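You operate a simulated robot arm through the tools that you are given. There is no shell and no other tool.

Carry out the task below with a simulated two-armed robot. There is one attempt and no reset: what you move stays moved.

Task
Run the drip zone on the blue card for the time it gives.
Fine: one run, with the green zone valve open; shut it when the run has ended; five presses a button at most. Where these are worked on the way, their far stop is far enough and under half their travel is too little: green zone valve.

The check looks at the end state, three seconds after you hand in, the way a careful person would. Anything else that was tipped, shoved, dropped, spilled or broken makes it a failure.

Robot
Two 7-joint arms with fingered hands on one trunk that stands fixed in place. Base frame: the origin is at the foot of the trunk, x ahead of it, y to its left, z up; the work surface is at about z = 86. Lengths are in cm, angles in degrees, forces in N, time in s.
The left shoulder is at [8.1, 24.1, 171.7], the right one opposite. With the tool pointing down near the work surface each hand reaches from about 10 to 88 cm from the base axis, measured 20 degrees to its own side. Payload 4.9 kg a hand.
Tool frame (each hand has its own): the origin (TCP) lies between the finger pads and is the grasp point; the fingertips stand 3.2 cm ahead of it; z points along the fingers, y is the line along which they close. The gripper opens to 20 cm; its body begins 8.9 cm behind the TCP. The gripper is a hand of 4 fingers: y runs from the thumb to the fingers, the wrist lies at [0, 0, -26.7] in the tool frame, and closing takes about 1.5 s.
Orientation is that of the tool frame in the base frame, as a unit quaternion [w, x, y, z]. With the fingers straight down and closing along the base's y, the tool's x points along the base's -x, its y along +y and its z along -z.

Tools
- The arms move only by the tool move_arm. It takes "left_rows", "right_rows" or both (then of equal length, played together; a hand with none holds still); each is a list of rows, each an object (a shift or turn left out is 0, a gripper value left out holds the last) with "rotation": the turn, a rotation vector about the base's x, y, z in degrees, a list of three; "delta_pos": the shift along the base's x, y, z in cm, a list of three; "gripper": the opening, from 0 (shut) to 1 (fully open). In form: [{"rotation": [wx, wy, wz], "delta_pos": [tx, ty, tz], "gripper": gripper}, ...]. A call has 1 to 20 rows; each row shifts and turns the commanded pose from where the row before left it. A row lasts 0.2 s, in which the tool goes at most 5 cm and 8.6 degrees; a call with a longer step from one row to the next is refused whole, and so is a gripper value outside its range. A pose out of reach is approached as far as the arm can. The call stops where the force on the tool passes 40 N (or 10 N more than at its start, if that is more) or the arm is blocked; 0.2 s more then pass. Each finger travels about 7.2 cm/s and halts on what it meets, pressing with about 24 N; the grip force reading is that of the motor and also rises with nothing between the fingers. The clock runs only during rows and for 0.2 s after the last one: add rows that do not move to give the fingers time. The reply holds the time, the measured pose of the TCP, the force on the tool along the base axes, the opening and the grip force, in the units named above and with some noise, with the torque about the TCP (base axes, N m) and any sound that the robot's microphone picked up, and new pictures: "pictures" is both (left out), scene, wrist or none (wrist: the cameras of the hands that moved).
- Cameras (640 x 400 px; columns grow to the right, rows downward): "scene" is now at [11.97, 1.35, 189.61]; the picture's right is [0.14, -0.99, -0.00], its down [-0.54, -0.08, -0.84] and it looks along [0.83, 0.12, -0.55] (base axes); focal length 363 px, centre (320, 200). "left" rides on the left gripper at [-6.9, -6.9, -11.6] in its tool frame; the picture's right is [0.71, -0.71, 0.00], its down [0.54, 0.54, -0.64] and it looks along [0.46, 0.45, 0.77] (tool axes); focal length 226 px, centre (320, 200). "right" rides on the right gripper at [6.9, -6.9, -11.6] in its tool frame; the picture's right is [0.71, 0.71, 0.00], its down [-0.54, 0.54, -0.64] and it looks along [-0.45, 0.46, 0.77] (tool axes); focal length 226 px, centre (320, 200). There is no depth. A picture from a camera that has moved, and an enlarged one, comes with that camera's place and axes in the base frame and with its lens.
- slide_trunk(by): slides the trunk up (or, below 0, down) by that many cm; the arms and the scene camera ride with it, the base frame stays. It gives what a move gives, with no picture.
- hand_shape(shape, hand): the hand has 4 fingers and takes this shape, open, in about a second: jaw (thumb against the fingers, like two jaws); tri (thumb and two fingers); tip (a fingertip pinch); poke (one finger out to press); point (the index stretched); flat (the hand flat); cup (the hand cupped); fist (a fist). The gripper value then closes the fingers along that shape, each until it touches; the sizes above hold for jaw. It gives what a move gives, with no picture.
- pan_tilt(pan, tilt): turns the head with the scene camera to pan (to the left, within 86 degrees either way) and tilt (down, from -29 to 69), counted from straight ahead of the robot. It gives what a move gives, and a new picture of the scene camera.
- enlarge(camera, box): a new picture of the part [left, top, right, bottom] of that camera's present view, enlarged. It takes no simulated time.
- finish_job(): hands the job in; it is judged then, once.

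Nothing tells you positions but the pictures and the camera data. Unless the task says otherwise, let go and move clear before handing in.

The tools are called after "Request:" as a command line: name --argument value ..., lists and objects as JSON in quotes. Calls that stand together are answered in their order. move_arm: Moves the arms, as the interface text tells. Its arguments: {"type":"object","properties":{"left_rows":{"type":"array","items":{"type":"object","properties":{"rotation":{"type":"array","items":{"type":"number"}},"delta_pos":{"type":"array","items":{"type":"number"}},"gripper":{"type":"number"}}}},"right_rows":{"type":"array","items":{"type":"object","properties":{"rotation":{"type":"array","items":{"type":"number"}},"delta_pos":{"type":"array","items":{"type":"number"}},"gripper":{"type":"number"}}}},"pictures":{"type":"string","enum":["both","scene","wrist","none"]}},"required":[]} The other tools are called the same way: slide_trunk (by) moves the trunk up or down; hand_shape (shape, hand) gives the hand a shape; pan_tilt (pan, tilt) turns the head that bears the scene camera; enlarge (camera, box) takes an enlarged picture of a part of a camera's view; finish_job () hands the job in.

At the start:

```text
time_s: 0.0
left_eef_pos: [76.6, 27.98, 154.76]
left_orientation: [-0.001, 0.001, 1.0, 0.001]
left_force: [0.6, 0.2, -0.5]
left_wrist_torque: [0.01, 0.01, 0.04]
left_finger_gap: 20.0
left_grasp_force: 0.0
left_shape: jaw
right_eef_pos: [71.5, -32.31, 149.17]
right_orientation: [0.0, 0.001, 1.0, 0.0]
right_force: [-0.3, -0.5, -0.4]
right_wrist_torque: [0.01, -0.03, 0.01]
right_finger_gap: 19.99
right_grasp_force: 0.1
right_shape: jaw
trunk travel left (down, up): [-62.5, 21.5]
head pan, tilt (commanded): [8.1, 33.2]
```

scene: 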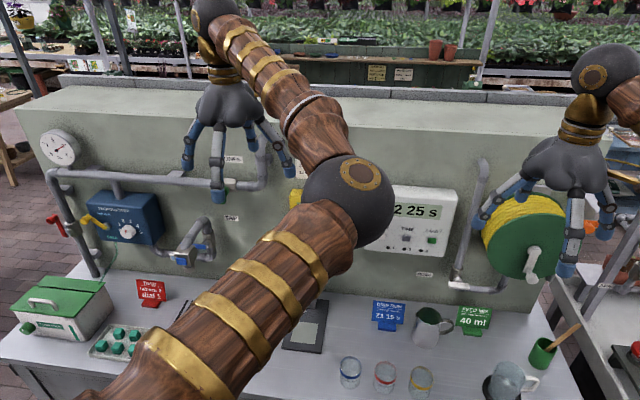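
right: 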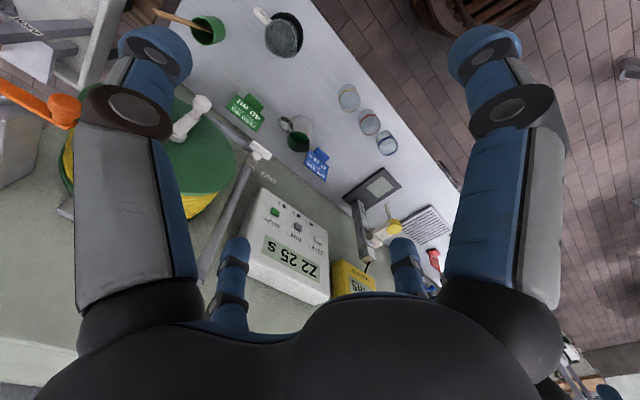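
left: 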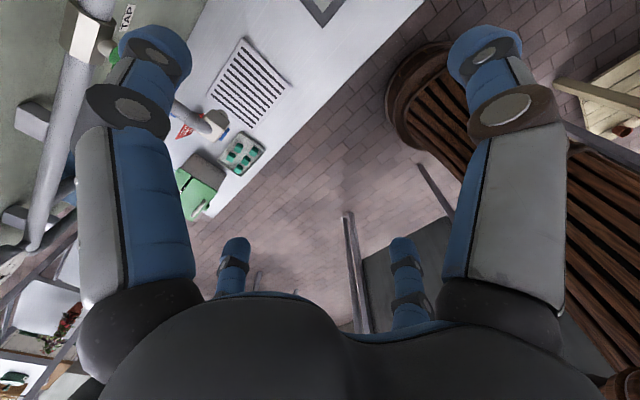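

I see a workbench with a wall bearing pipes, a controller reading "22 25 s", and several cards on the table. I'll look closer at the cards, the controller and the valves before moving anything.

Request:
enlarge --camera "scene" --box '[360, 280, 520, 380]'

Request:
enlarge --camera "scene" --box '[360, 170, 520, 290]'

Request:
enlarge --camera "scene" --box '[30, 120, 310, 300]'

Request:
enlarge --camera "right" --box '[180, 80, 480, 310]'

```text
4.00 times, centred on (440, 330) of scene
camera zoom: at [11.97, 1.35, 189.61], right [0.14, -0.99, 0.0], down [-0.54, -0.08, -0.84], along [0.83, 0.12, -0.55], focal length 1451 px, centre (-160, -320)
```

zoom: 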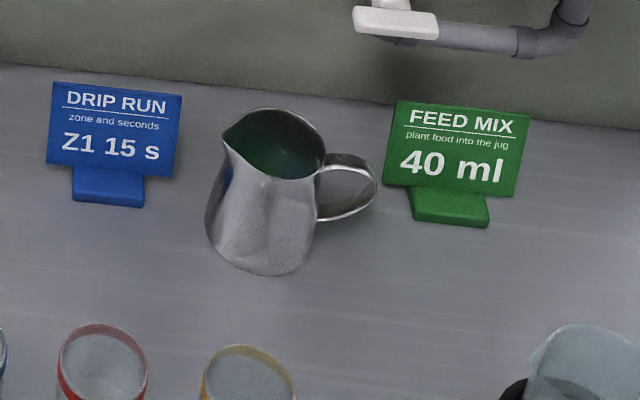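

```text
3.33 times, centred on (440, 230) of scene
camera zoom: at [11.97, 1.35, 189.61], right [0.14, -0.99, 0.0], down [-0.54, -0.08, -0.84], along [0.83, 0.12, -0.55], focal length 1209 px, centre (-80, 100)
```

zoom: 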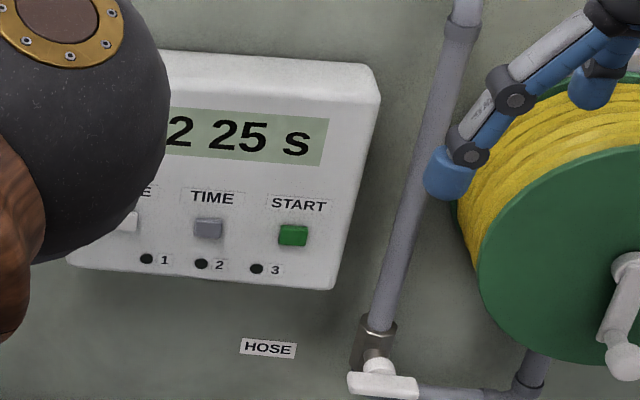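

```text
2.22 times, centred on (170, 210) of scene
camera zoom: at [11.97, 1.35, 189.61], right [0.14, -0.99, 0.0], down [-0.54, -0.08, -0.84], along [0.83, 0.12, -0.55], focal length 806 px, centre (653, 178)
```

zoom: 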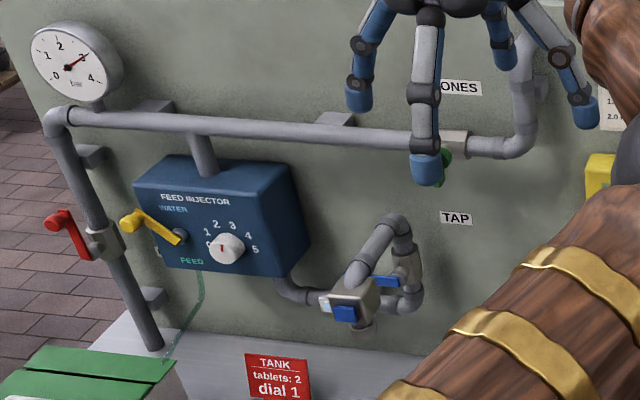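

```text
1.74 times, centred on (330, 195) of right
camera zoom: at [64.66, -39.21, 160.92], right [-0.71, 0.71, 0.0], down [0.54, 0.54, 0.64], along [0.45, 0.45, -0.77], focal length 393 px, centre (303, 209)
```

zoom: 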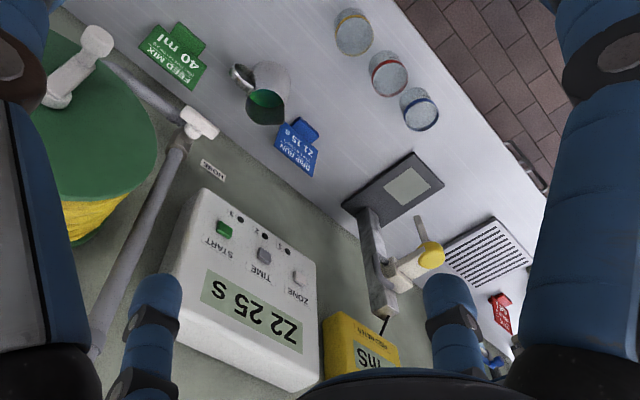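

The blue card says "DRIP RUN Z1 15 s", and the controller shows Z2 25 s. I'll move both arms back and outward to get an unobstructed view of the display, buttons and valves.

Request:
move_arm --left_rows '[{"delta_pos": [-3.5, 3, 0]}, {"delta_pos": [-3.5, 3, 0]}, {"delta_pos": [-3.5, 3, 0]}, {"delta_pos": [-3.5, 3, 0]}, {"delta_pos": [-3.5, 3, 0]}, {"delta_pos": [-3.5, 3, 0]}, {"delta_pos": [-3.5, 3, 0]}]' --right_rows '[{"delta_pos": [-3.5, -2, 0]}, {"delta_pos": [-3.5, -2, 0]}, {"delta_pos": [-3.5, -2, 0]}, {"delta_pos": [-3.5, -2, 0]}, {"delta_pos": [-3.5, -2, 0]}, {"delta_pos": [-3.5, -2, 0]}, {"delta_pos": [-3.5, -2, 0]}]' --pictures "both"

```text
time_s: 1.6
left_eef_pos: [51.63, 49.52, 154.98]
left_orientation: [0.001, 0.001, 1.0, -0.001]
left_force: [-0.5, 1.0, -0.1]
left_wrist_torque: [-0.05, -0.05, -0.01]
left_finger_gap: 19.99
left_grasp_force: 0.2
left_shape: jaw
right_eef_pos: [46.72, -46.08, 149.11]
right_orientation: [0.001, 0.001, 1.0, 0.0]
right_force: [-0.2, 0.3, -0.1]
right_wrist_torque: [0.01, -0.07, 0.0]
right_finger_gap: 19.98
right_grasp_force: 0.1
right_shape: jaw
trunk travel left (down, up): [-62.5, 21.5]
head pan, tilt (commanded): [8.1, 33.2]
camera scene: at [11.55, 1.55, 189.64], right [0.14, -0.99, 0.0], down [-0.54, -0.08, -0.84], along [0.83, 0.12, -0.55], focal length 363 px, centre (320, 200)
camera right: at [39.74, -53.07, 160.82], right [-0.71, 0.71, 0.0], down [0.54, 0.54, 0.64], along [0.46, 0.45, -0.77], focal length 226 px, centre (320, 200)
camera left: at [58.54, 42.49, 166.55], right [-0.71, -0.71, 0.0], down [-0.54, 0.54, 0.64], along [-0.45, 0.45, -0.77], focal length 226 px, centre (320, 200)
```

scene: 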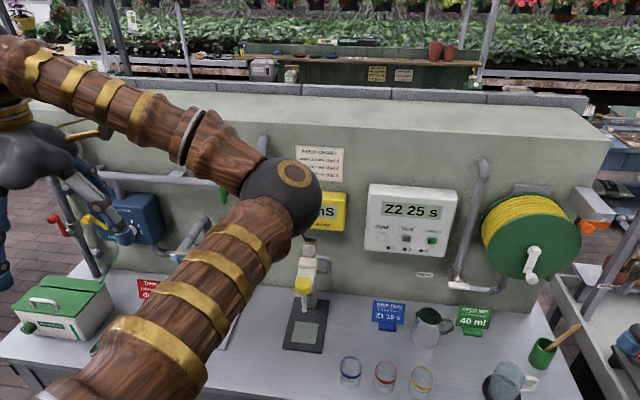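
right: 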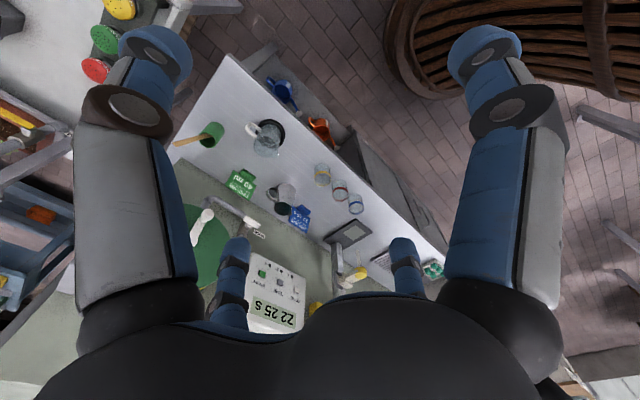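
left: 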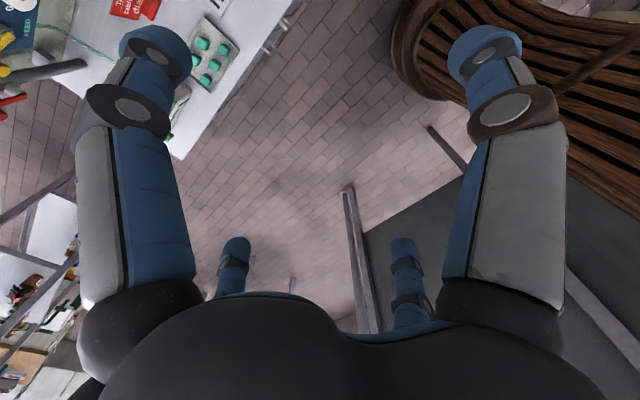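

The controller is now fully visible; the left elbow still hides part of the middle wall. I'll read the chart and controller, and look at the green valve.

Request:
enlarge --camera "scene" --box '[290, 140, 450, 240]'

Request:
enlarge --camera "scene" --box '[350, 175, 470, 270]'

Request:
enlarge --camera "scene" --box '[30, 130, 240, 260]'

Request:
enlarge --camera "right" --box '[180, 160, 440, 340]'

```text
4.00 times, centred on (370, 190) of scene
camera zoom: at [11.55, 1.55, 189.64], right [0.14, -0.99, 0.0], down [-0.54, -0.08, -0.84], along [0.83, 0.12, -0.55], focal length 1451 px, centre (120, 240)
```

zoom: 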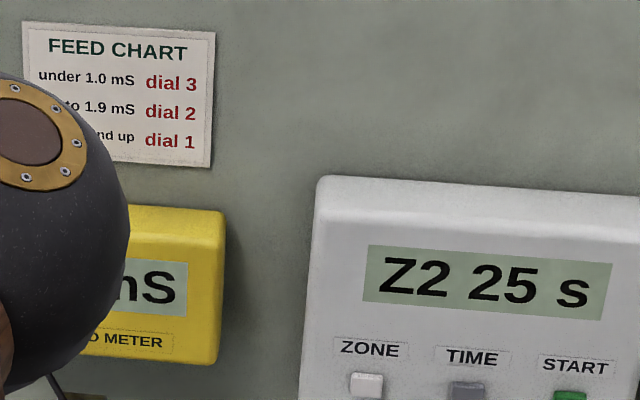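

```text
4.21 times, centred on (410, 222) of scene
camera zoom: at [11.55, 1.55, 189.64], right [0.14, -0.99, 0.0], down [-0.54, -0.08, -0.84], along [0.83, 0.12, -0.55], focal length 1527 px, centre (-59, 105)
```

zoom: 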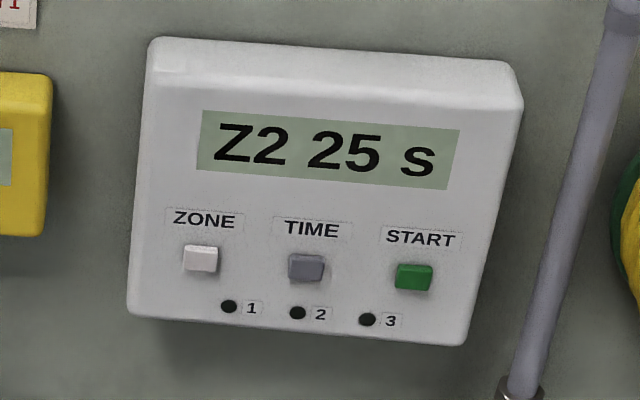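

```text
3.05 times, centred on (135, 195) of scene
camera zoom: at [11.55, 1.55, 189.64], right [0.14, -0.99, 0.0], down [-0.54, -0.08, -0.84], along [0.83, 0.12, -0.55], focal length 1105 px, centre (884, 215)
```

zoom: 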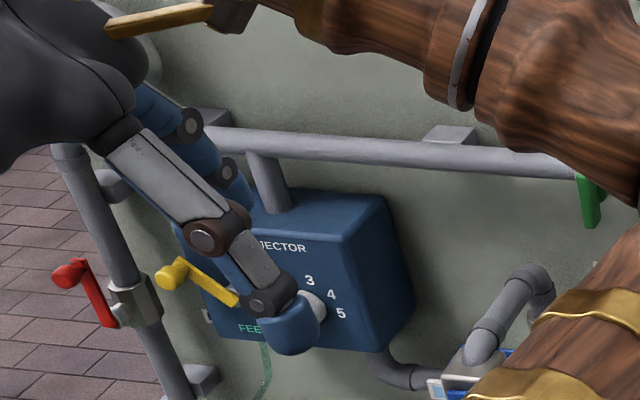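

```text
2.22 times, centred on (310, 250) of right
camera zoom: at [39.74, -53.07, 160.82], right [-0.71, 0.71, 0.0], down [0.54, 0.54, 0.64], along [0.46, 0.45, -0.77], focal length 502 px, centre (342, 89)
```

zoom: 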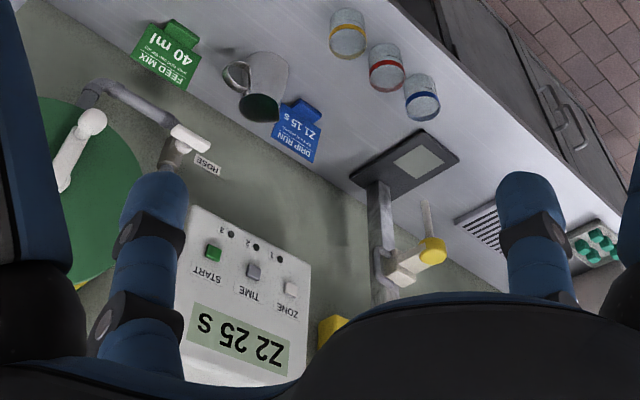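

The wall lies at about x = 106, the TIME button at roughly (100, -12, 119) with ZONE to its left and START to its right, and the green valve handle hangs down at about (103, 45, 127). I'll turn both hands to point forward while keeping well clear of the wall.

Request:
move_arm --left_rows '[{"rotation": [0, -8.2, 0], "delta_pos": [1.5, 0, -1.8]}, {"rotation": [0, -8.2, 0], "delta_pos": [1.5, 0, -1.8]}, {"rotation": [0, -8.2, 0], "delta_pos": [1.5, 0, -1.8]}, {"rotation": [0, -8.2, 0], "delta_pos": [1.5, 0, -1.8]}, {"rotation": [0, -8.2, 0], "delta_pos": [1.5, 0, -1.8]}, {"rotation": [0, -8.2, 0], "delta_pos": [1.5, 0, -1.8]}, {"rotation": [0, -8.2, 0], "delta_pos": [1.5, 0, -1.8]}, {"rotation": [0, -8.2, 0], "delta_pos": [1.5, 0, -1.8]}, {"rotation": [0, -8.2, 0], "delta_pos": [1.5, 0, -1.8]}, {"rotation": [0, -8.2, 0], "delta_pos": [1.5, 0, -1.8]}, {"rotation": [0, -8.0, 0], "delta_pos": [1.5, 0, -1.8]}]' --right_rows '[{"rotation": [0, -8.2, 0], "delta_pos": [1.8, 1.5, -1.5]}, {"rotation": [0, -8.2, 0], "delta_pos": [1.8, 1.5, -1.5]}, {"rotation": [0, -8.2, 0], "delta_pos": [1.8, 1.5, -1.5]}, {"rotation": [0, -8.2, 0], "delta_pos": [1.8, 1.5, -1.5]}, {"rotation": [0, -8.2, 0], "delta_pos": [1.8, 1.5, -1.5]}, {"rotation": [0, -8.2, 0], "delta_pos": [1.8, 1.5, -1.5]}, {"rotation": [0, -8.2, 0], "delta_pos": [1.8, 1.5, -1.5]}, {"rotation": [0, -8.2, 0], "delta_pos": [1.8, 1.5, -1.5]}, {"rotation": [0, -8.2, 0], "delta_pos": [1.8, 1.5, -1.5]}, {"rotation": [0, -8.2, 0], "delta_pos": [1.8, 1.5, -1.5]}, {"rotation": [0, -8.0, 0], "delta_pos": [1.8, 1.5, -1.5]}]' --pictures "both"

```text
time_s: 4.0
left_eef_pos: [68.67, 48.79, 134.74]
left_orientation: [0.707, 0.0, 0.707, -0.001]
left_force: [-0.4, 0.1, 0.0]
left_wrist_torque: [0.0, -0.02, -0.03]
left_finger_gap: 19.98
left_grasp_force: 0.1
left_shape: jaw
right_eef_pos: [67.05, -29.51, 132.72]
right_orientation: [0.707, -0.001, 0.707, 0.001]
right_force: [0.8, 0.0, -1.0]
right_wrist_torque: [-0.06, -0.02, 0.0]
right_finger_gap: 19.98
right_grasp_force: 0.0
right_shape: jaw
trunk travel left (down, up): [-62.5, 21.5]
head pan, tilt (commanded): [8.1, 33.2]
camera scene: at [12.2, 1.58, 189.61], right [0.14, -0.99, 0.0], down [-0.54, -0.08, -0.84], along [0.83, 0.12, -0.55], focal length 363 px, centre (320, 200)
camera right: at [55.34, -36.53, 126.04], right [0.0, 0.71, -0.71], down [-0.64, 0.54, 0.54], along [0.77, 0.46, 0.45], focal length 226 px, centre (320, 200)
camera left: at [57.16, 41.96, 141.64], right [0.0, -0.71, -0.71], down [-0.64, 0.54, -0.54], along [0.77, 0.45, -0.46], focal length 226 px, centre (320, 200)
```

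scene: 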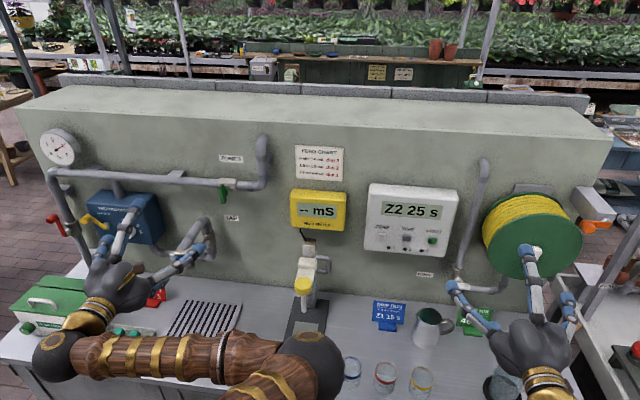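
right: 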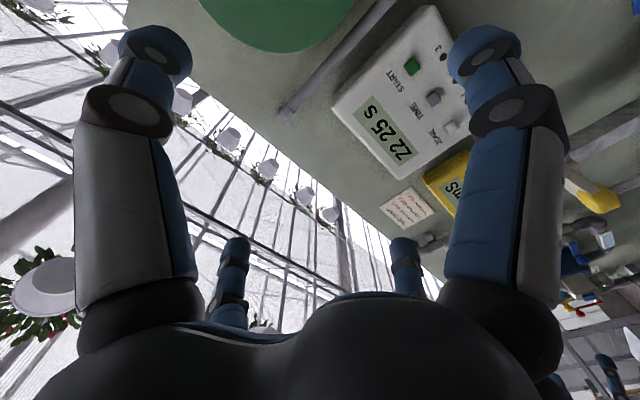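
left: 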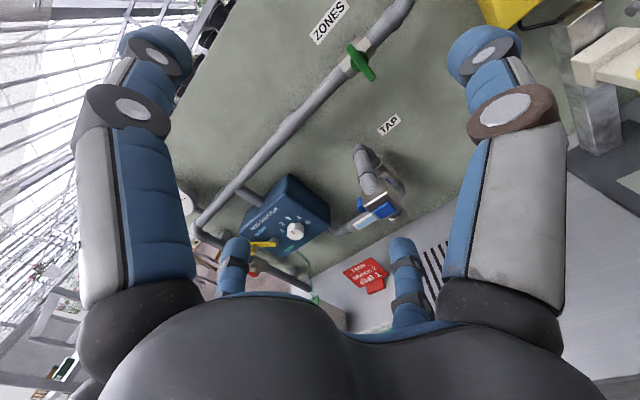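

Both hands now point forward and the whole wall is visible. I'll zoom on the green valve, the gauge and the other valves.

Request:
enlarge --camera "scene" --box '[190, 125, 290, 225]'

Request:
enlarge --camera "left" --box '[280, 0, 460, 110]'

Request:
enlarge --camera "scene" --box '[30, 120, 190, 260]'

Request:
enlarge --camera "scene" --box '[350, 150, 620, 330]'

```text
4.00 times, centred on (240, 175) of scene
camera zoom: at [12.2, 1.58, 189.61], right [0.14, -0.99, 0.0], down [-0.54, -0.08, -0.84], along [0.83, 0.12, -0.55], focal length 1451 px, centre (640, 300)
```

zoom: 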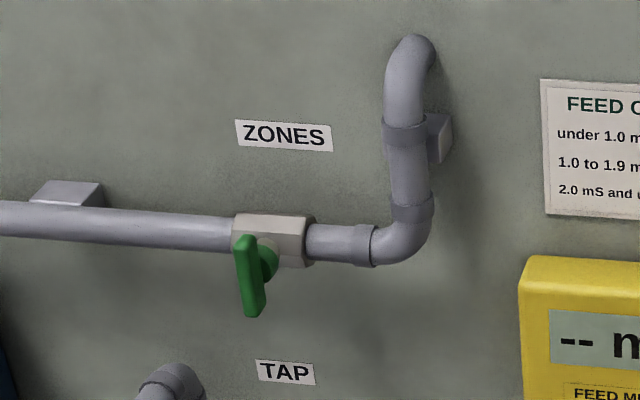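

```text
3.56 times, centred on (370, 55) of left
camera zoom: at [57.16, 41.96, 141.64], right [0.0, -0.71, -0.71], down [-0.64, 0.54, -0.54], along [0.77, 0.45, -0.46], focal length 804 px, centre (142, 716)
```

zoom: 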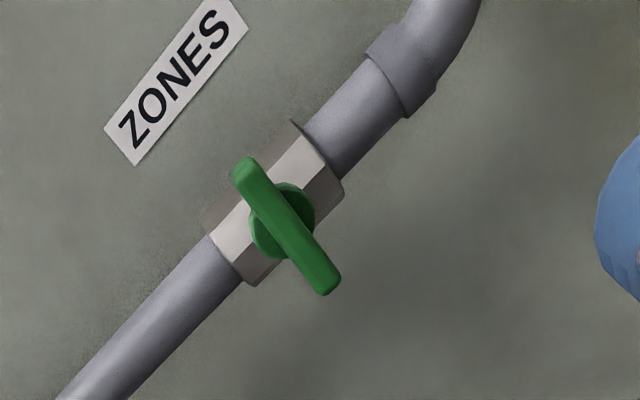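

```text
2.86 times, centred on (110, 190) of scene
camera zoom: at [12.2, 1.58, 189.61], right [0.14, -0.99, 0.0], down [-0.54, -0.08, -0.84], along [0.83, 0.12, -0.55], focal length 1036 px, centre (920, 229)
```

zoom: 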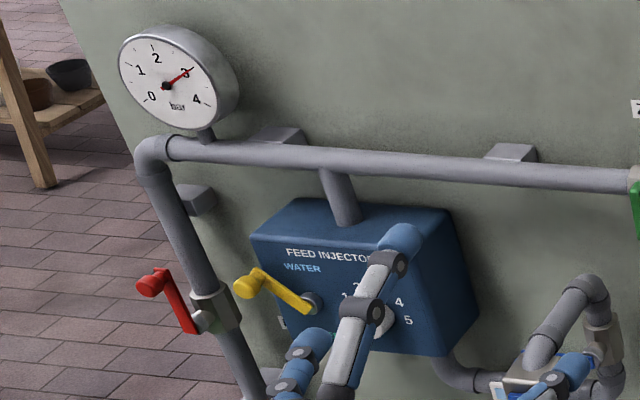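

```text
2.22 times, centred on (485, 240) of scene
camera zoom: at [12.2, 1.58, 189.61], right [0.14, -0.99, 0.0], down [-0.54, -0.08, -0.84], along [0.83, 0.12, -0.55], focal length 806 px, centre (-47, 111)
```

zoom: 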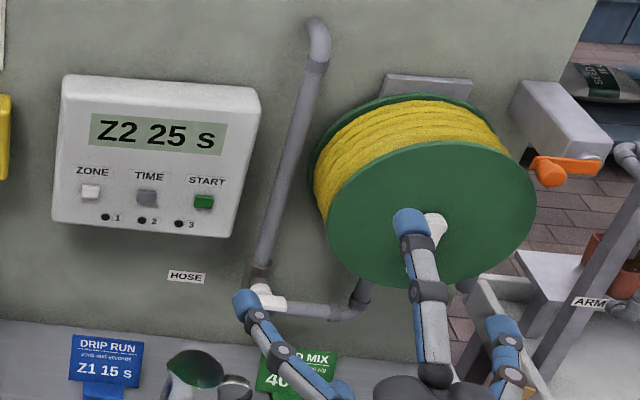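

The green T-handle is a short vertical bar at about (95.5, 41.8, 133), standing across the horizontal pipe (closed), with a stem axis along x. Before approaching I'll see how the left hand's fingers close, and put the right hand in its poke shape in free space.

Request:
hand_shape --shape "poke" --hand "right"

Request:
move_arm --left_rows '[{"gripper": 0.3}, {"gripper": 0.3}, {"gripper": 0.3}, {"gripper": 0.3}, {"gripper": 0.3}, {"gripper": 0.3}]' --right_rows '[{}, {}, {}, {}, {}, {}]' --pictures "both"

```text
time_s: 4.9
left_eef_pos: [68.37, 48.68, 134.93]
left_orientation: [0.707, 0.001, 0.708, 0.0]
left_force: [-0.1, -1.3, 0.9]
left_wrist_torque: [0.01, 0.04, 0.01]
left_finger_gap: 19.99
left_grasp_force: 0.0
left_shape: jaw
right_eef_pos: [66.83, -29.7, 132.9]
right_orientation: [0.707, 0.0, 0.707, 0.0]
right_force: [0.1, 0.6, 0.7]
right_wrist_torque: [-0.01, -0.01, 0.01]
right_finger_gap: 0.0
right_grasp_force: 0.1
right_shape: poke
trunk travel left (down, up): [-62.5, 21.5]
head pan, tilt (commanded): [8.1, 33.2]
```

```text
time_s: 6.3
left_eef_pos: [68.34, 48.7, 134.88]
left_orientation: [0.707, 0.001, 0.707, 0.0]
left_force: [-0.2, -0.5, -0.7]
left_wrist_torque: [-0.01, 0.02, 0.01]
left_finger_gap: 6.03
left_grasp_force: 0.1
left_shape: jaw
right_eef_pos: [66.77, -29.91, 132.88]
right_orientation: [0.707, 0.001, 0.707, 0.0]
right_force: [-0.5, 0.4, -0.4]
right_wrist_torque: [0.0, -0.01, -0.03]
right_finger_gap: 0.0
right_grasp_force: 0.1
right_shape: poke
trunk travel left (down, up): [-62.5, 21.5]
head pan, tilt (commanded): [8.1, 33.2]
camera scene: at [11.94, 1.35, 189.61], right [0.14, -0.99, 0.0], down [-0.54, -0.08, -0.84], along [0.83, 0.12, -0.55], focal length 363 px, centre (320, 200)
camera right: at [55.15, -36.72, 126.1], right [0.0, 0.71, -0.71], down [-0.64, 0.54, 0.54], along [0.77, 0.45, 0.45], focal length 226 px, centre (320, 200)
camera left: at [56.98, 41.78, 141.79], right [0.0, -0.71, -0.71], down [-0.64, 0.54, -0.54], along [0.77, 0.45, -0.45], focal length 226 px, centre (320, 200)
```

scene: 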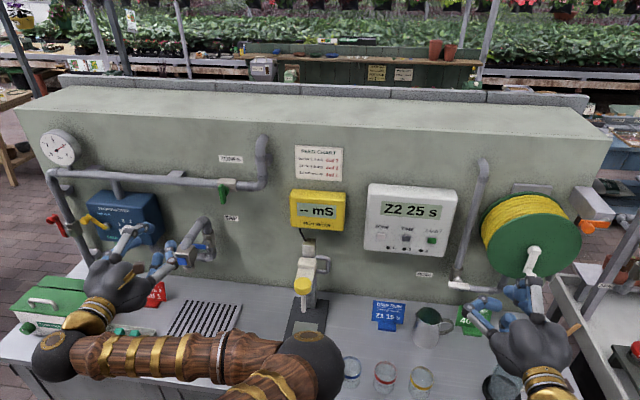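
right: 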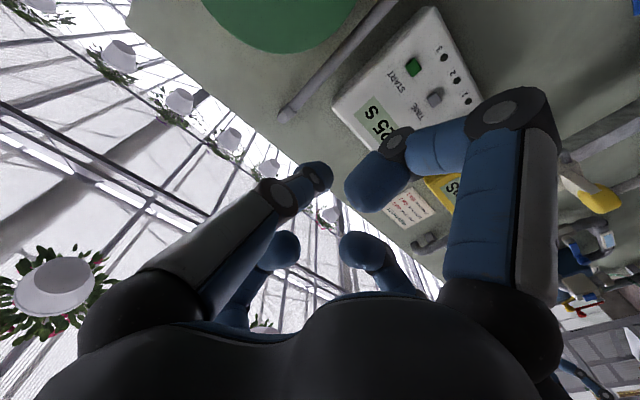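
left: 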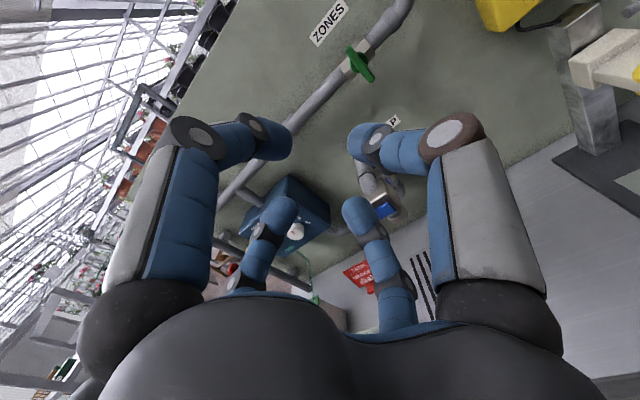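

In jaw shape the four fingers close like a cross around the tool axis, so rolling the left hand 45° lets two fingers straddle each side of the green bar like a wrench. I'll roll the left hand and line it up in front of the handle at x ≈ 82, still clear of it.

Request:
move_arm --left_rows '[{"rotation": [7.5, 0, 0], "delta_pos": [2.28, -1.15, -0.3], "gripper": 0.5}, {"rotation": [7.5, 0, 0], "delta_pos": [2.28, -1.15, -0.3]}, {"rotation": [7.5, 0, 0], "delta_pos": [2.28, -1.15, -0.3]}, {"rotation": [7.5, 0, 0], "delta_pos": [2.28, -1.15, -0.3]}, {"rotation": [7.5, 0, 0], "delta_pos": [2.28, -1.15, -0.3]}, {"rotation": [7.5, 0, 0], "delta_pos": [2.28, -1.15, -0.3]}, {}]' --pictures "both"

```text
time_s: 7.9
left_eef_pos: [82.5, 42.26, 133.3]
left_orientation: [0.653, 0.271, 0.654, 0.271]
left_force: [-0.5, -0.3, -0.1]
left_wrist_torque: [-0.02, -0.02, -0.03]
left_finger_gap: 9.97
left_grasp_force: 0.0
left_shape: jaw
right_eef_pos: [66.78, -29.82, 132.97]
right_orientation: [0.707, 0.0, 0.707, 0.001]
right_force: [0.4, -0.3, 1.1]
right_wrist_torque: [-0.04, 0.01, 0.02]
right_finger_gap: 0.02
right_grasp_force: 0.1
right_shape: poke
trunk travel left (down, up): [-62.5, 21.5]
head pan, tilt (commanded): [8.1, 33.2]
camera scene: at [11.94, 1.37, 189.61], right [0.14, -0.99, 0.0], down [-0.54, -0.08, -0.84], along [0.83, 0.12, -0.55], focal length 363 px, centre (320, 200)
camera left: at [71.0, 32.47, 133.31], right [0.0, 0.0, -1.0], down [-0.64, 0.77, 0.0], along [0.77, 0.64, 0.0], focal length 226 px, centre (320, 200)
```

scene: 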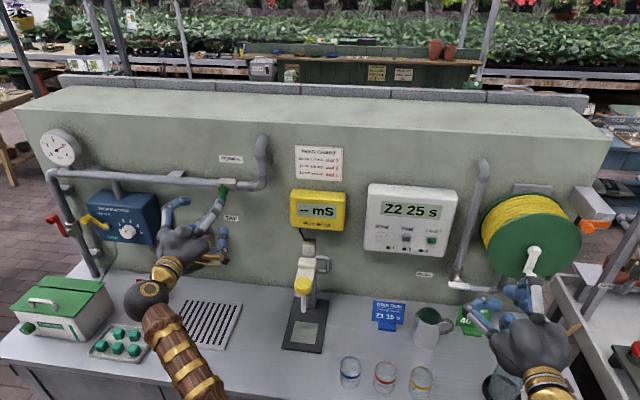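
left: 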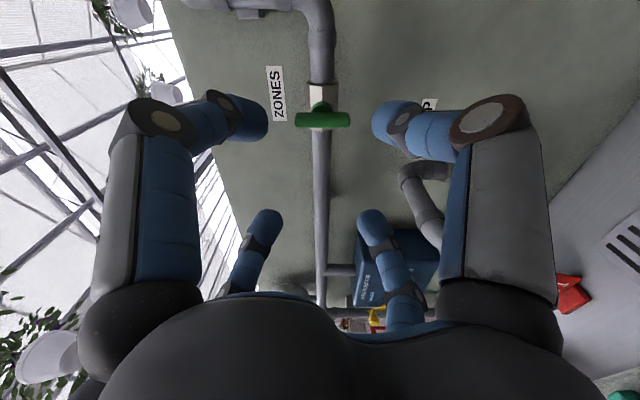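

The bar appears in the gap between the four fingertips, with its centre at z ≈ 133.0. I'll zoom in to refine its depth and lateral position before advancing.

Request:
enlarge --camera "left" --box '[220, 60, 430, 190]'

Request:
enlarge --camera "scene" --box '[150, 150, 290, 270]'

```text
3.05 times, centred on (325, 125) of left
camera zoom: at [71.0, 32.47, 133.31], right [0.0, 0.0, -1.0], down [-0.64, 0.77, 0.0], along [0.77, 0.64, 0.0], focal length 689 px, centre (305, 429)
```

zoom: 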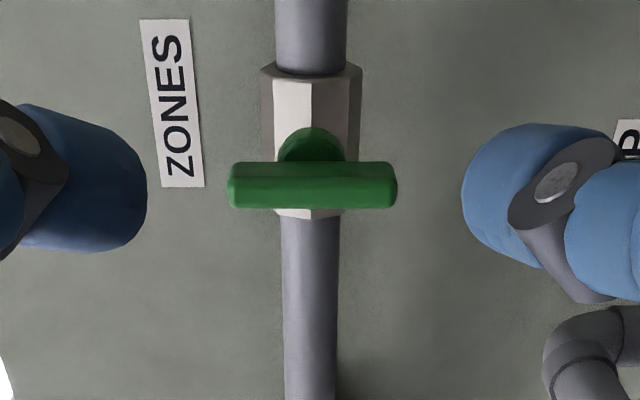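

```text
3.33 times, centred on (220, 210) of scene
camera zoom: at [11.94, 1.37, 189.61], right [0.14, -0.99, 0.0], down [-0.54, -0.08, -0.84], along [0.83, 0.12, -0.55], focal length 1209 px, centre (653, 167)
```

zoom: 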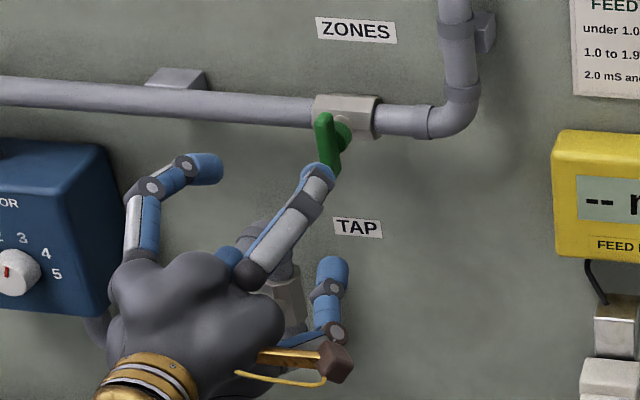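

The bar centre is at about (95.8, 41.6, 133.05), 6 cm long and 1.3 cm wide. I'll advance the left hand 8 cm and recheck before bringing the fingers around the bar.

Request:
move_arm --left_rows '[{"delta_pos": [2, -0.15, 0]}, {"delta_pos": [2, -0.15, 0]}, {"delta_pos": [2, -0.15, 0]}, {"delta_pos": [2, -0.15, 0]}, {}]' --pictures "both"

Request:
enlarge --camera "left" --box '[220, 60, 430, 190]'

Request:
enlarge --camera "scene" --box '[150, 150, 290, 270]'

```text
time_s: 9.1
left_eef_pos: [90.38, 41.62, 133.02]
left_orientation: [0.653, 0.272, 0.653, 0.27]
left_force: [-0.2, -0.4, 0.0]
left_wrist_torque: [-0.04, 0.02, -0.01]
left_finger_gap: 9.99
left_grasp_force: 0.1
left_shape: jaw
right_eef_pos: [66.85, -29.71, 132.76]
right_orientation: [0.707, 0.0, 0.707, 0.0]
right_force: [-0.2, 0.1, 0.0]
right_wrist_torque: [-0.03, 0.0, 0.0]
right_finger_gap: 0.0
right_grasp_force: 0.0
right_shape: poke
trunk travel left (down, up): [-62.5, 21.5]
head pan, tilt (commanded): [8.1, 33.2]
camera scene: at [11.94, 1.38, 189.61], right [0.14, -0.99, 0.0], down [-0.54, -0.08, -0.84], along [0.83, 0.12, -0.55], focal length 363 px, centre (320, 200)
camera left: at [78.99, 31.85, 132.98], right [0.0, 0.0, -1.0], down [-0.64, 0.77, 0.0], along [0.77, 0.64, 0.0], focal length 226 px, centre (320, 200)
```

scene: 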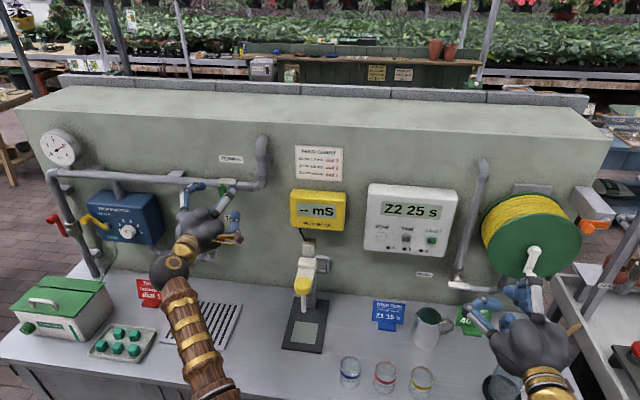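
left: 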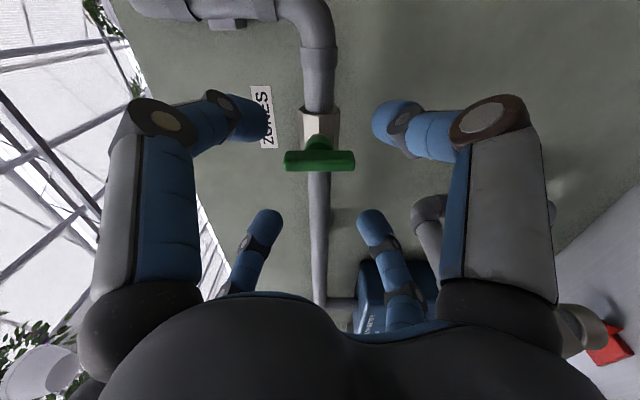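

```text
3.05 times, centred on (325, 125) of left
camera zoom: at [78.99, 31.85, 132.98], right [0.0, 0.0, -1.0], down [-0.64, 0.77, 0.0], along [0.77, 0.64, 0.0], focal length 689 px, centre (305, 429)
```

zoom: 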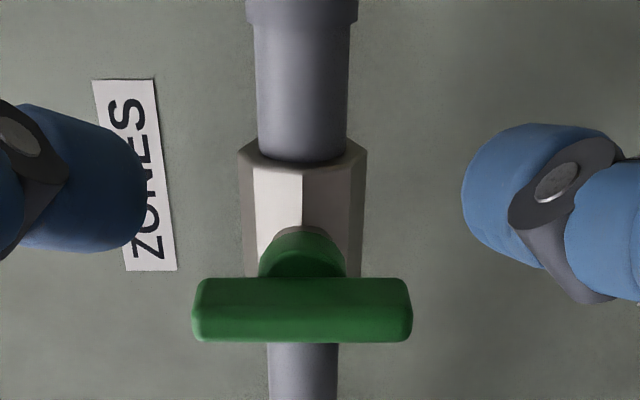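

```text
3.33 times, centred on (220, 210) of scene
camera zoom: at [11.94, 1.38, 189.61], right [0.14, -0.99, 0.0], down [-0.54, -0.08, -0.84], along [0.83, 0.12, -0.55], focal length 1209 px, centre (653, 167)
```

zoom: 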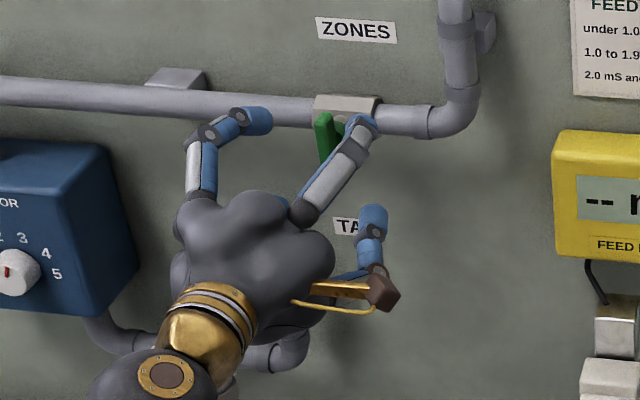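

The bar centre triangulates to (96.2, 41.7, 133.05) and the hand is well centred on it. I'll advance 4.3 cm so the fingertips sit on either side of the bar, short of the pipe.

Request:
move_arm --left_rows '[{"delta_pos": [1.5, 0, 0]}, {"delta_pos": [1.5, 0, 0]}, {"delta_pos": [1.3, 0, 0]}, {}]' --pictures "both"

Request:
enlarge --camera "left" --box '[220, 90, 430, 220]'

Request:
enlarge --camera "scene" --box '[150, 150, 290, 270]'

```text
time_s: 10.1
left_eef_pos: [94.65, 41.57, 133.03]
left_orientation: [0.653, 0.271, 0.654, 0.27]
left_force: [0.3, -0.1, -0.6]
left_wrist_torque: [0.0, -0.01, -0.02]
left_finger_gap: 9.97
left_grasp_force: 0.0
left_shape: jaw
right_eef_pos: [66.73, -29.74, 132.84]
right_orientation: [0.707, 0.001, 0.707, 0.001]
right_force: [-0.7, 0.4, -0.2]
right_wrist_torque: [-0.01, 0.01, -0.01]
right_finger_gap: 0.0
right_grasp_force: 0.0
right_shape: poke
trunk travel left (down, up): [-62.5, 21.5]
head pan, tilt (commanded): [8.1, 33.2]
camera scene: at [11.95, 1.36, 189.61], right [0.14, -0.99, 0.0], down [-0.54, -0.08, -0.84], along [0.83, 0.12, -0.55], focal length 363 px, centre (320, 200)
camera left: at [83.26, 31.8, 133.09], right [0.0, 0.0, -1.0], down [-0.64, 0.77, 0.0], along [0.77, 0.64, 0.0], focal length 226 px, centre (320, 200)
```

scene: 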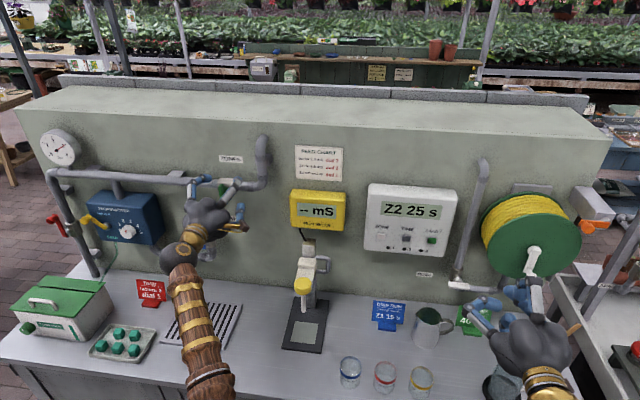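
left: 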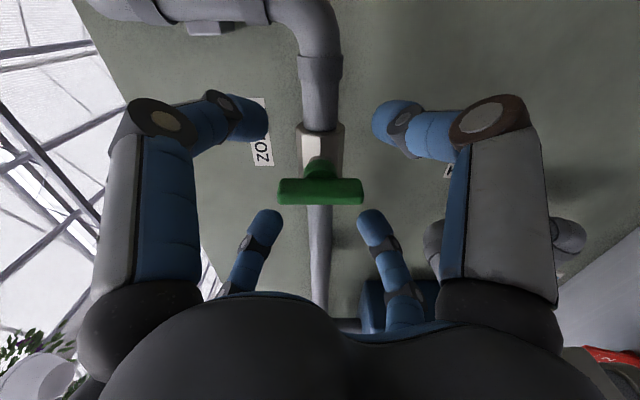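

```text
3.05 times, centred on (325, 155) of left
camera zoom: at [83.26, 31.8, 133.09], right [0.0, 0.0, -1.0], down [-0.64, 0.77, 0.0], along [0.77, 0.64, 0.0], focal length 689 px, centre (305, 337)
```

zoom: 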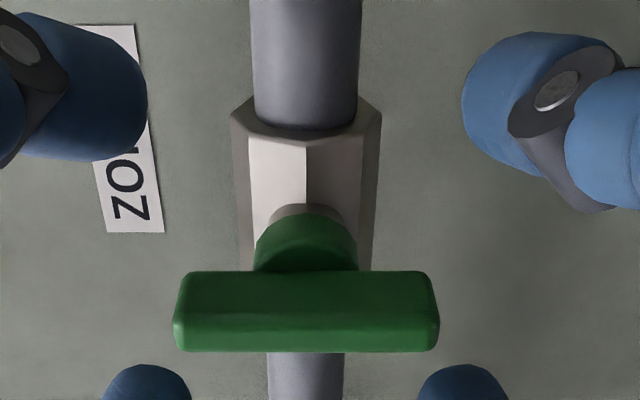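

```text
3.33 times, centred on (220, 210) of scene
camera zoom: at [11.95, 1.36, 189.61], right [0.14, -0.99, 0.0], down [-0.54, -0.08, -0.84], along [0.83, 0.12, -0.55], focal length 1209 px, centre (653, 167)
```

zoom: 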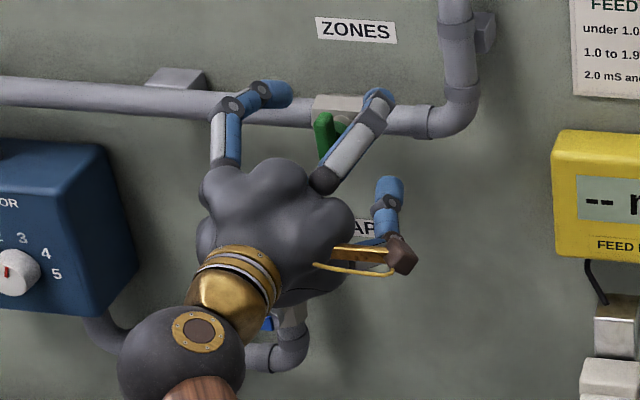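

The bar sits between the four fingertips, centred at (96.2, 41.75, 133). I'll close the fingers gradually onto it.

Request:
move_arm --left_rows '[{"gripper": 0.35}, {"gripper": 0.25}, {"gripper": 0.2}, {"gripper": 0.15}, {"gripper": 0.15}, {"gripper": 0.15}]' --pictures "both"

Request:
enlarge --camera "left" --box '[220, 90, 430, 220]'

Request:
enlarge --camera "scene" --box '[150, 150, 290, 270]'

```text
time_s: 11.5
left_eef_pos: [94.7, 41.59, 133.04]
left_orientation: [0.653, 0.272, 0.653, 0.27]
left_force: [-0.9, 0.9, -0.7]
left_wrist_torque: [-0.01, 0.03, 0.06]
left_finger_gap: 3.04
left_grasp_force: 0.0
left_shape: jaw
right_eef_pos: [66.82, -29.85, 132.83]
right_orientation: [0.707, 0.0, 0.707, 0.0]
right_force: [0.5, 0.0, -0.2]
right_wrist_torque: [-0.03, 0.02, 0.03]
right_finger_gap: 0.0
right_grasp_force: 0.0
right_shape: poke
trunk travel left (down, up): [-62.5, 21.5]
head pan, tilt (commanded): [8.1, 33.2]
camera scene: at [11.95, 1.4, 189.61], right [0.14, -0.99, 0.0], down [-0.54, -0.08, -0.84], along [0.83, 0.12, -0.55], focal length 363 px, centre (320, 200)
camera left: at [83.25, 31.85, 133.09], right [0.0, 0.0, -1.0], down [-0.64, 0.77, 0.0], along [0.77, 0.64, 0.0], focal length 226 px, centre (320, 200)
```

scene: 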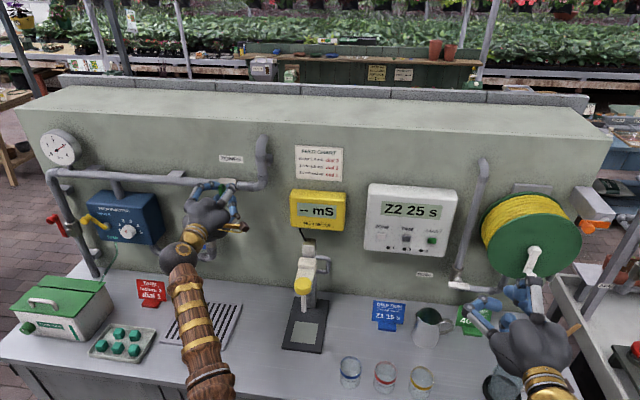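
left: 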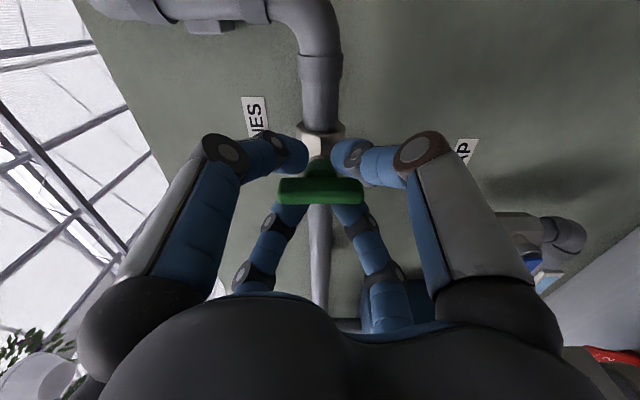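

```text
3.05 times, centred on (325, 155) of left
camera zoom: at [83.25, 31.85, 133.09], right [0.0, 0.0, -1.0], down [-0.64, 0.77, 0.0], along [0.77, 0.64, 0.0], focal length 689 px, centre (305, 337)
```

zoom: 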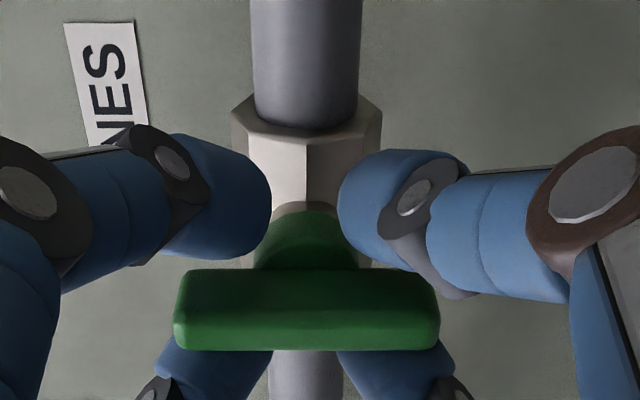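

```text
3.33 times, centred on (220, 210) of scene
camera zoom: at [11.95, 1.4, 189.61], right [0.14, -0.99, 0.0], down [-0.54, -0.08, -0.84], along [0.83, 0.12, -0.55], focal length 1209 px, centre (653, 167)
```

zoom: 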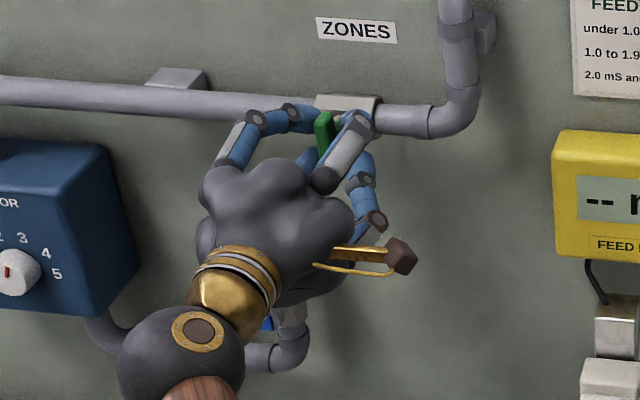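

The fingers are around the bar but not yet touching. I'll close further until the grip force rises.

Request:
move_arm --left_rows '[{"gripper": 0.12}, {"gripper": 0.09}, {"gripper": 0.06}, {"gripper": 0.04}, {"gripper": 0.04}, {"gripper": 0.04}]' --pictures "wrist"

Request:
enlarge --camera "left" --box '[220, 90, 430, 220]'

```text
time_s: 12.9
left_eef_pos: [94.73, 41.77, 133.18]
left_orientation: [0.653, 0.27, 0.653, 0.271]
left_force: [-1.5, 4.9, -1.0]
left_wrist_torque: [-0.05, 0.04, 0.03]
left_finger_gap: 1.78
left_grasp_force: 24.1
left_shape: jaw
right_eef_pos: [66.79, -29.77, 132.84]
right_orientation: [0.707, 0.001, 0.707, 0.0]
right_force: [-0.3, 0.2, -1.8]
right_wrist_torque: [-0.04, 0.0, -0.02]
right_finger_gap: 0.01
right_grasp_force: 0.0
right_shape: poke
trunk travel left (down, up): [-62.5, 21.5]
head pan, tilt (commanded): [8.1, 33.2]
camera left: at [83.23, 31.92, 133.08], right [0.0, 0.0, -1.0], down [-0.64, 0.77, 0.0], along [0.77, 0.64, 0.0], focal length 226 px, centre (320, 200)
```

left: 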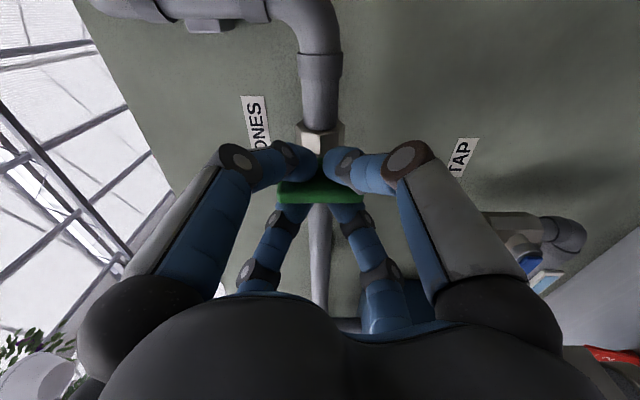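

```text
3.05 times, centred on (325, 155) of left
camera zoom: at [83.23, 31.92, 133.08], right [0.0, 0.0, -1.0], down [-0.64, 0.77, 0.0], along [0.77, 0.64, 0.0], focal length 689 px, centre (305, 337)
```

zoom: 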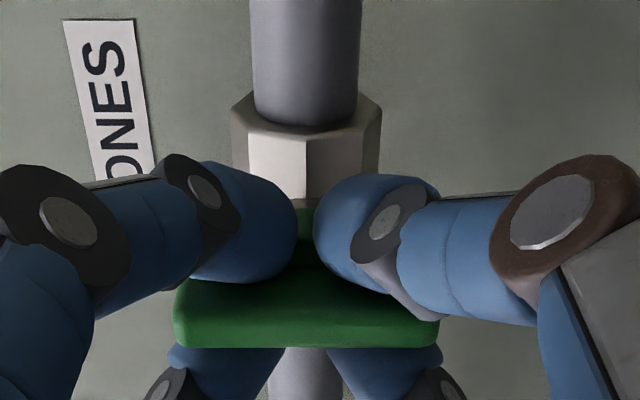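

The grip is on (24 N) with two fingers each side of the bar. I'll try a small counter-clockwise twist (as seen facing the wall) and check the torque.

Request:
move_arm --left_rows '[{"rotation": [-4, 0, 0]}, {"rotation": [-4, 0, 0]}, {"rotation": [-4, 0, 0]}, {"rotation": [-4, 0, 0]}, {}]' --pictures "wrist"

Request:
enlarge --camera "left" --box '[220, 90, 430, 220]'

Request:
enlarge --camera "scene" --box '[150, 150, 290, 270]'

```text
time_s: 14.1
left_eef_pos: [94.66, 41.57, 133.08]
left_orientation: [0.684, 0.176, 0.685, 0.177]
left_force: [5.3, 7.5, 1.5]
left_wrist_torque: [0.02, -0.04, 0.12]
left_finger_gap: 1.78
left_grasp_force: 24.3
left_shape: jaw
right_eef_pos: [66.96, -29.67, 132.85]
right_orientation: [0.706, 0.0, 0.708, 0.0]
right_force: [-0.1, 0.4, -0.1]
right_wrist_torque: [-0.02, -0.03, 0.03]
right_finger_gap: 0.0
right_grasp_force: 0.1
right_shape: poke
trunk travel left (down, up): [-62.5, 21.5]
head pan, tilt (commanded): [8.1, 33.2]
camera left: at [83.21, 32.28, 135.83], right [0.0, -0.28, -0.96], down [-0.64, 0.74, -0.21], along [0.77, 0.62, -0.18], focal length 226 px, centre (320, 200)
```

left: 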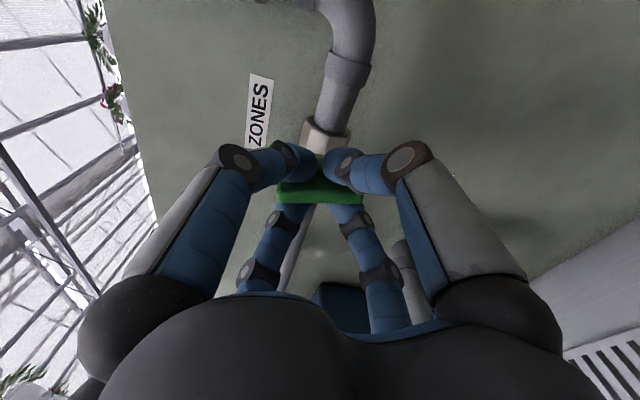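

```text
3.05 times, centred on (325, 155) of left
camera zoom: at [83.21, 32.28, 135.83], right [0.0, -0.28, -0.96], down [-0.64, 0.74, -0.21], along [0.77, 0.62, -0.18], focal length 689 px, centre (305, 337)
```

zoom: 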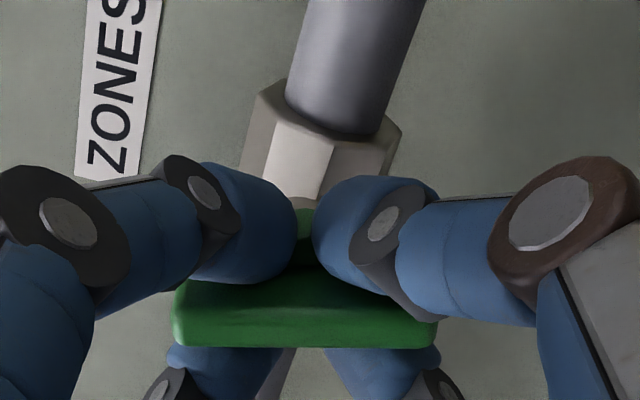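

```text
3.33 times, centred on (220, 210) of scene
camera zoom: at [12.05, 1.55, 189.6], right [0.14, -0.99, 0.0], down [-0.54, -0.08, -0.84], along [0.83, 0.12, -0.55], focal length 1209 px, centre (653, 167)
```

zoom: 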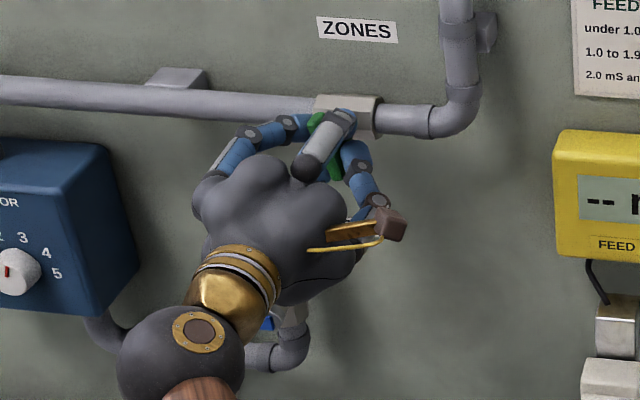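

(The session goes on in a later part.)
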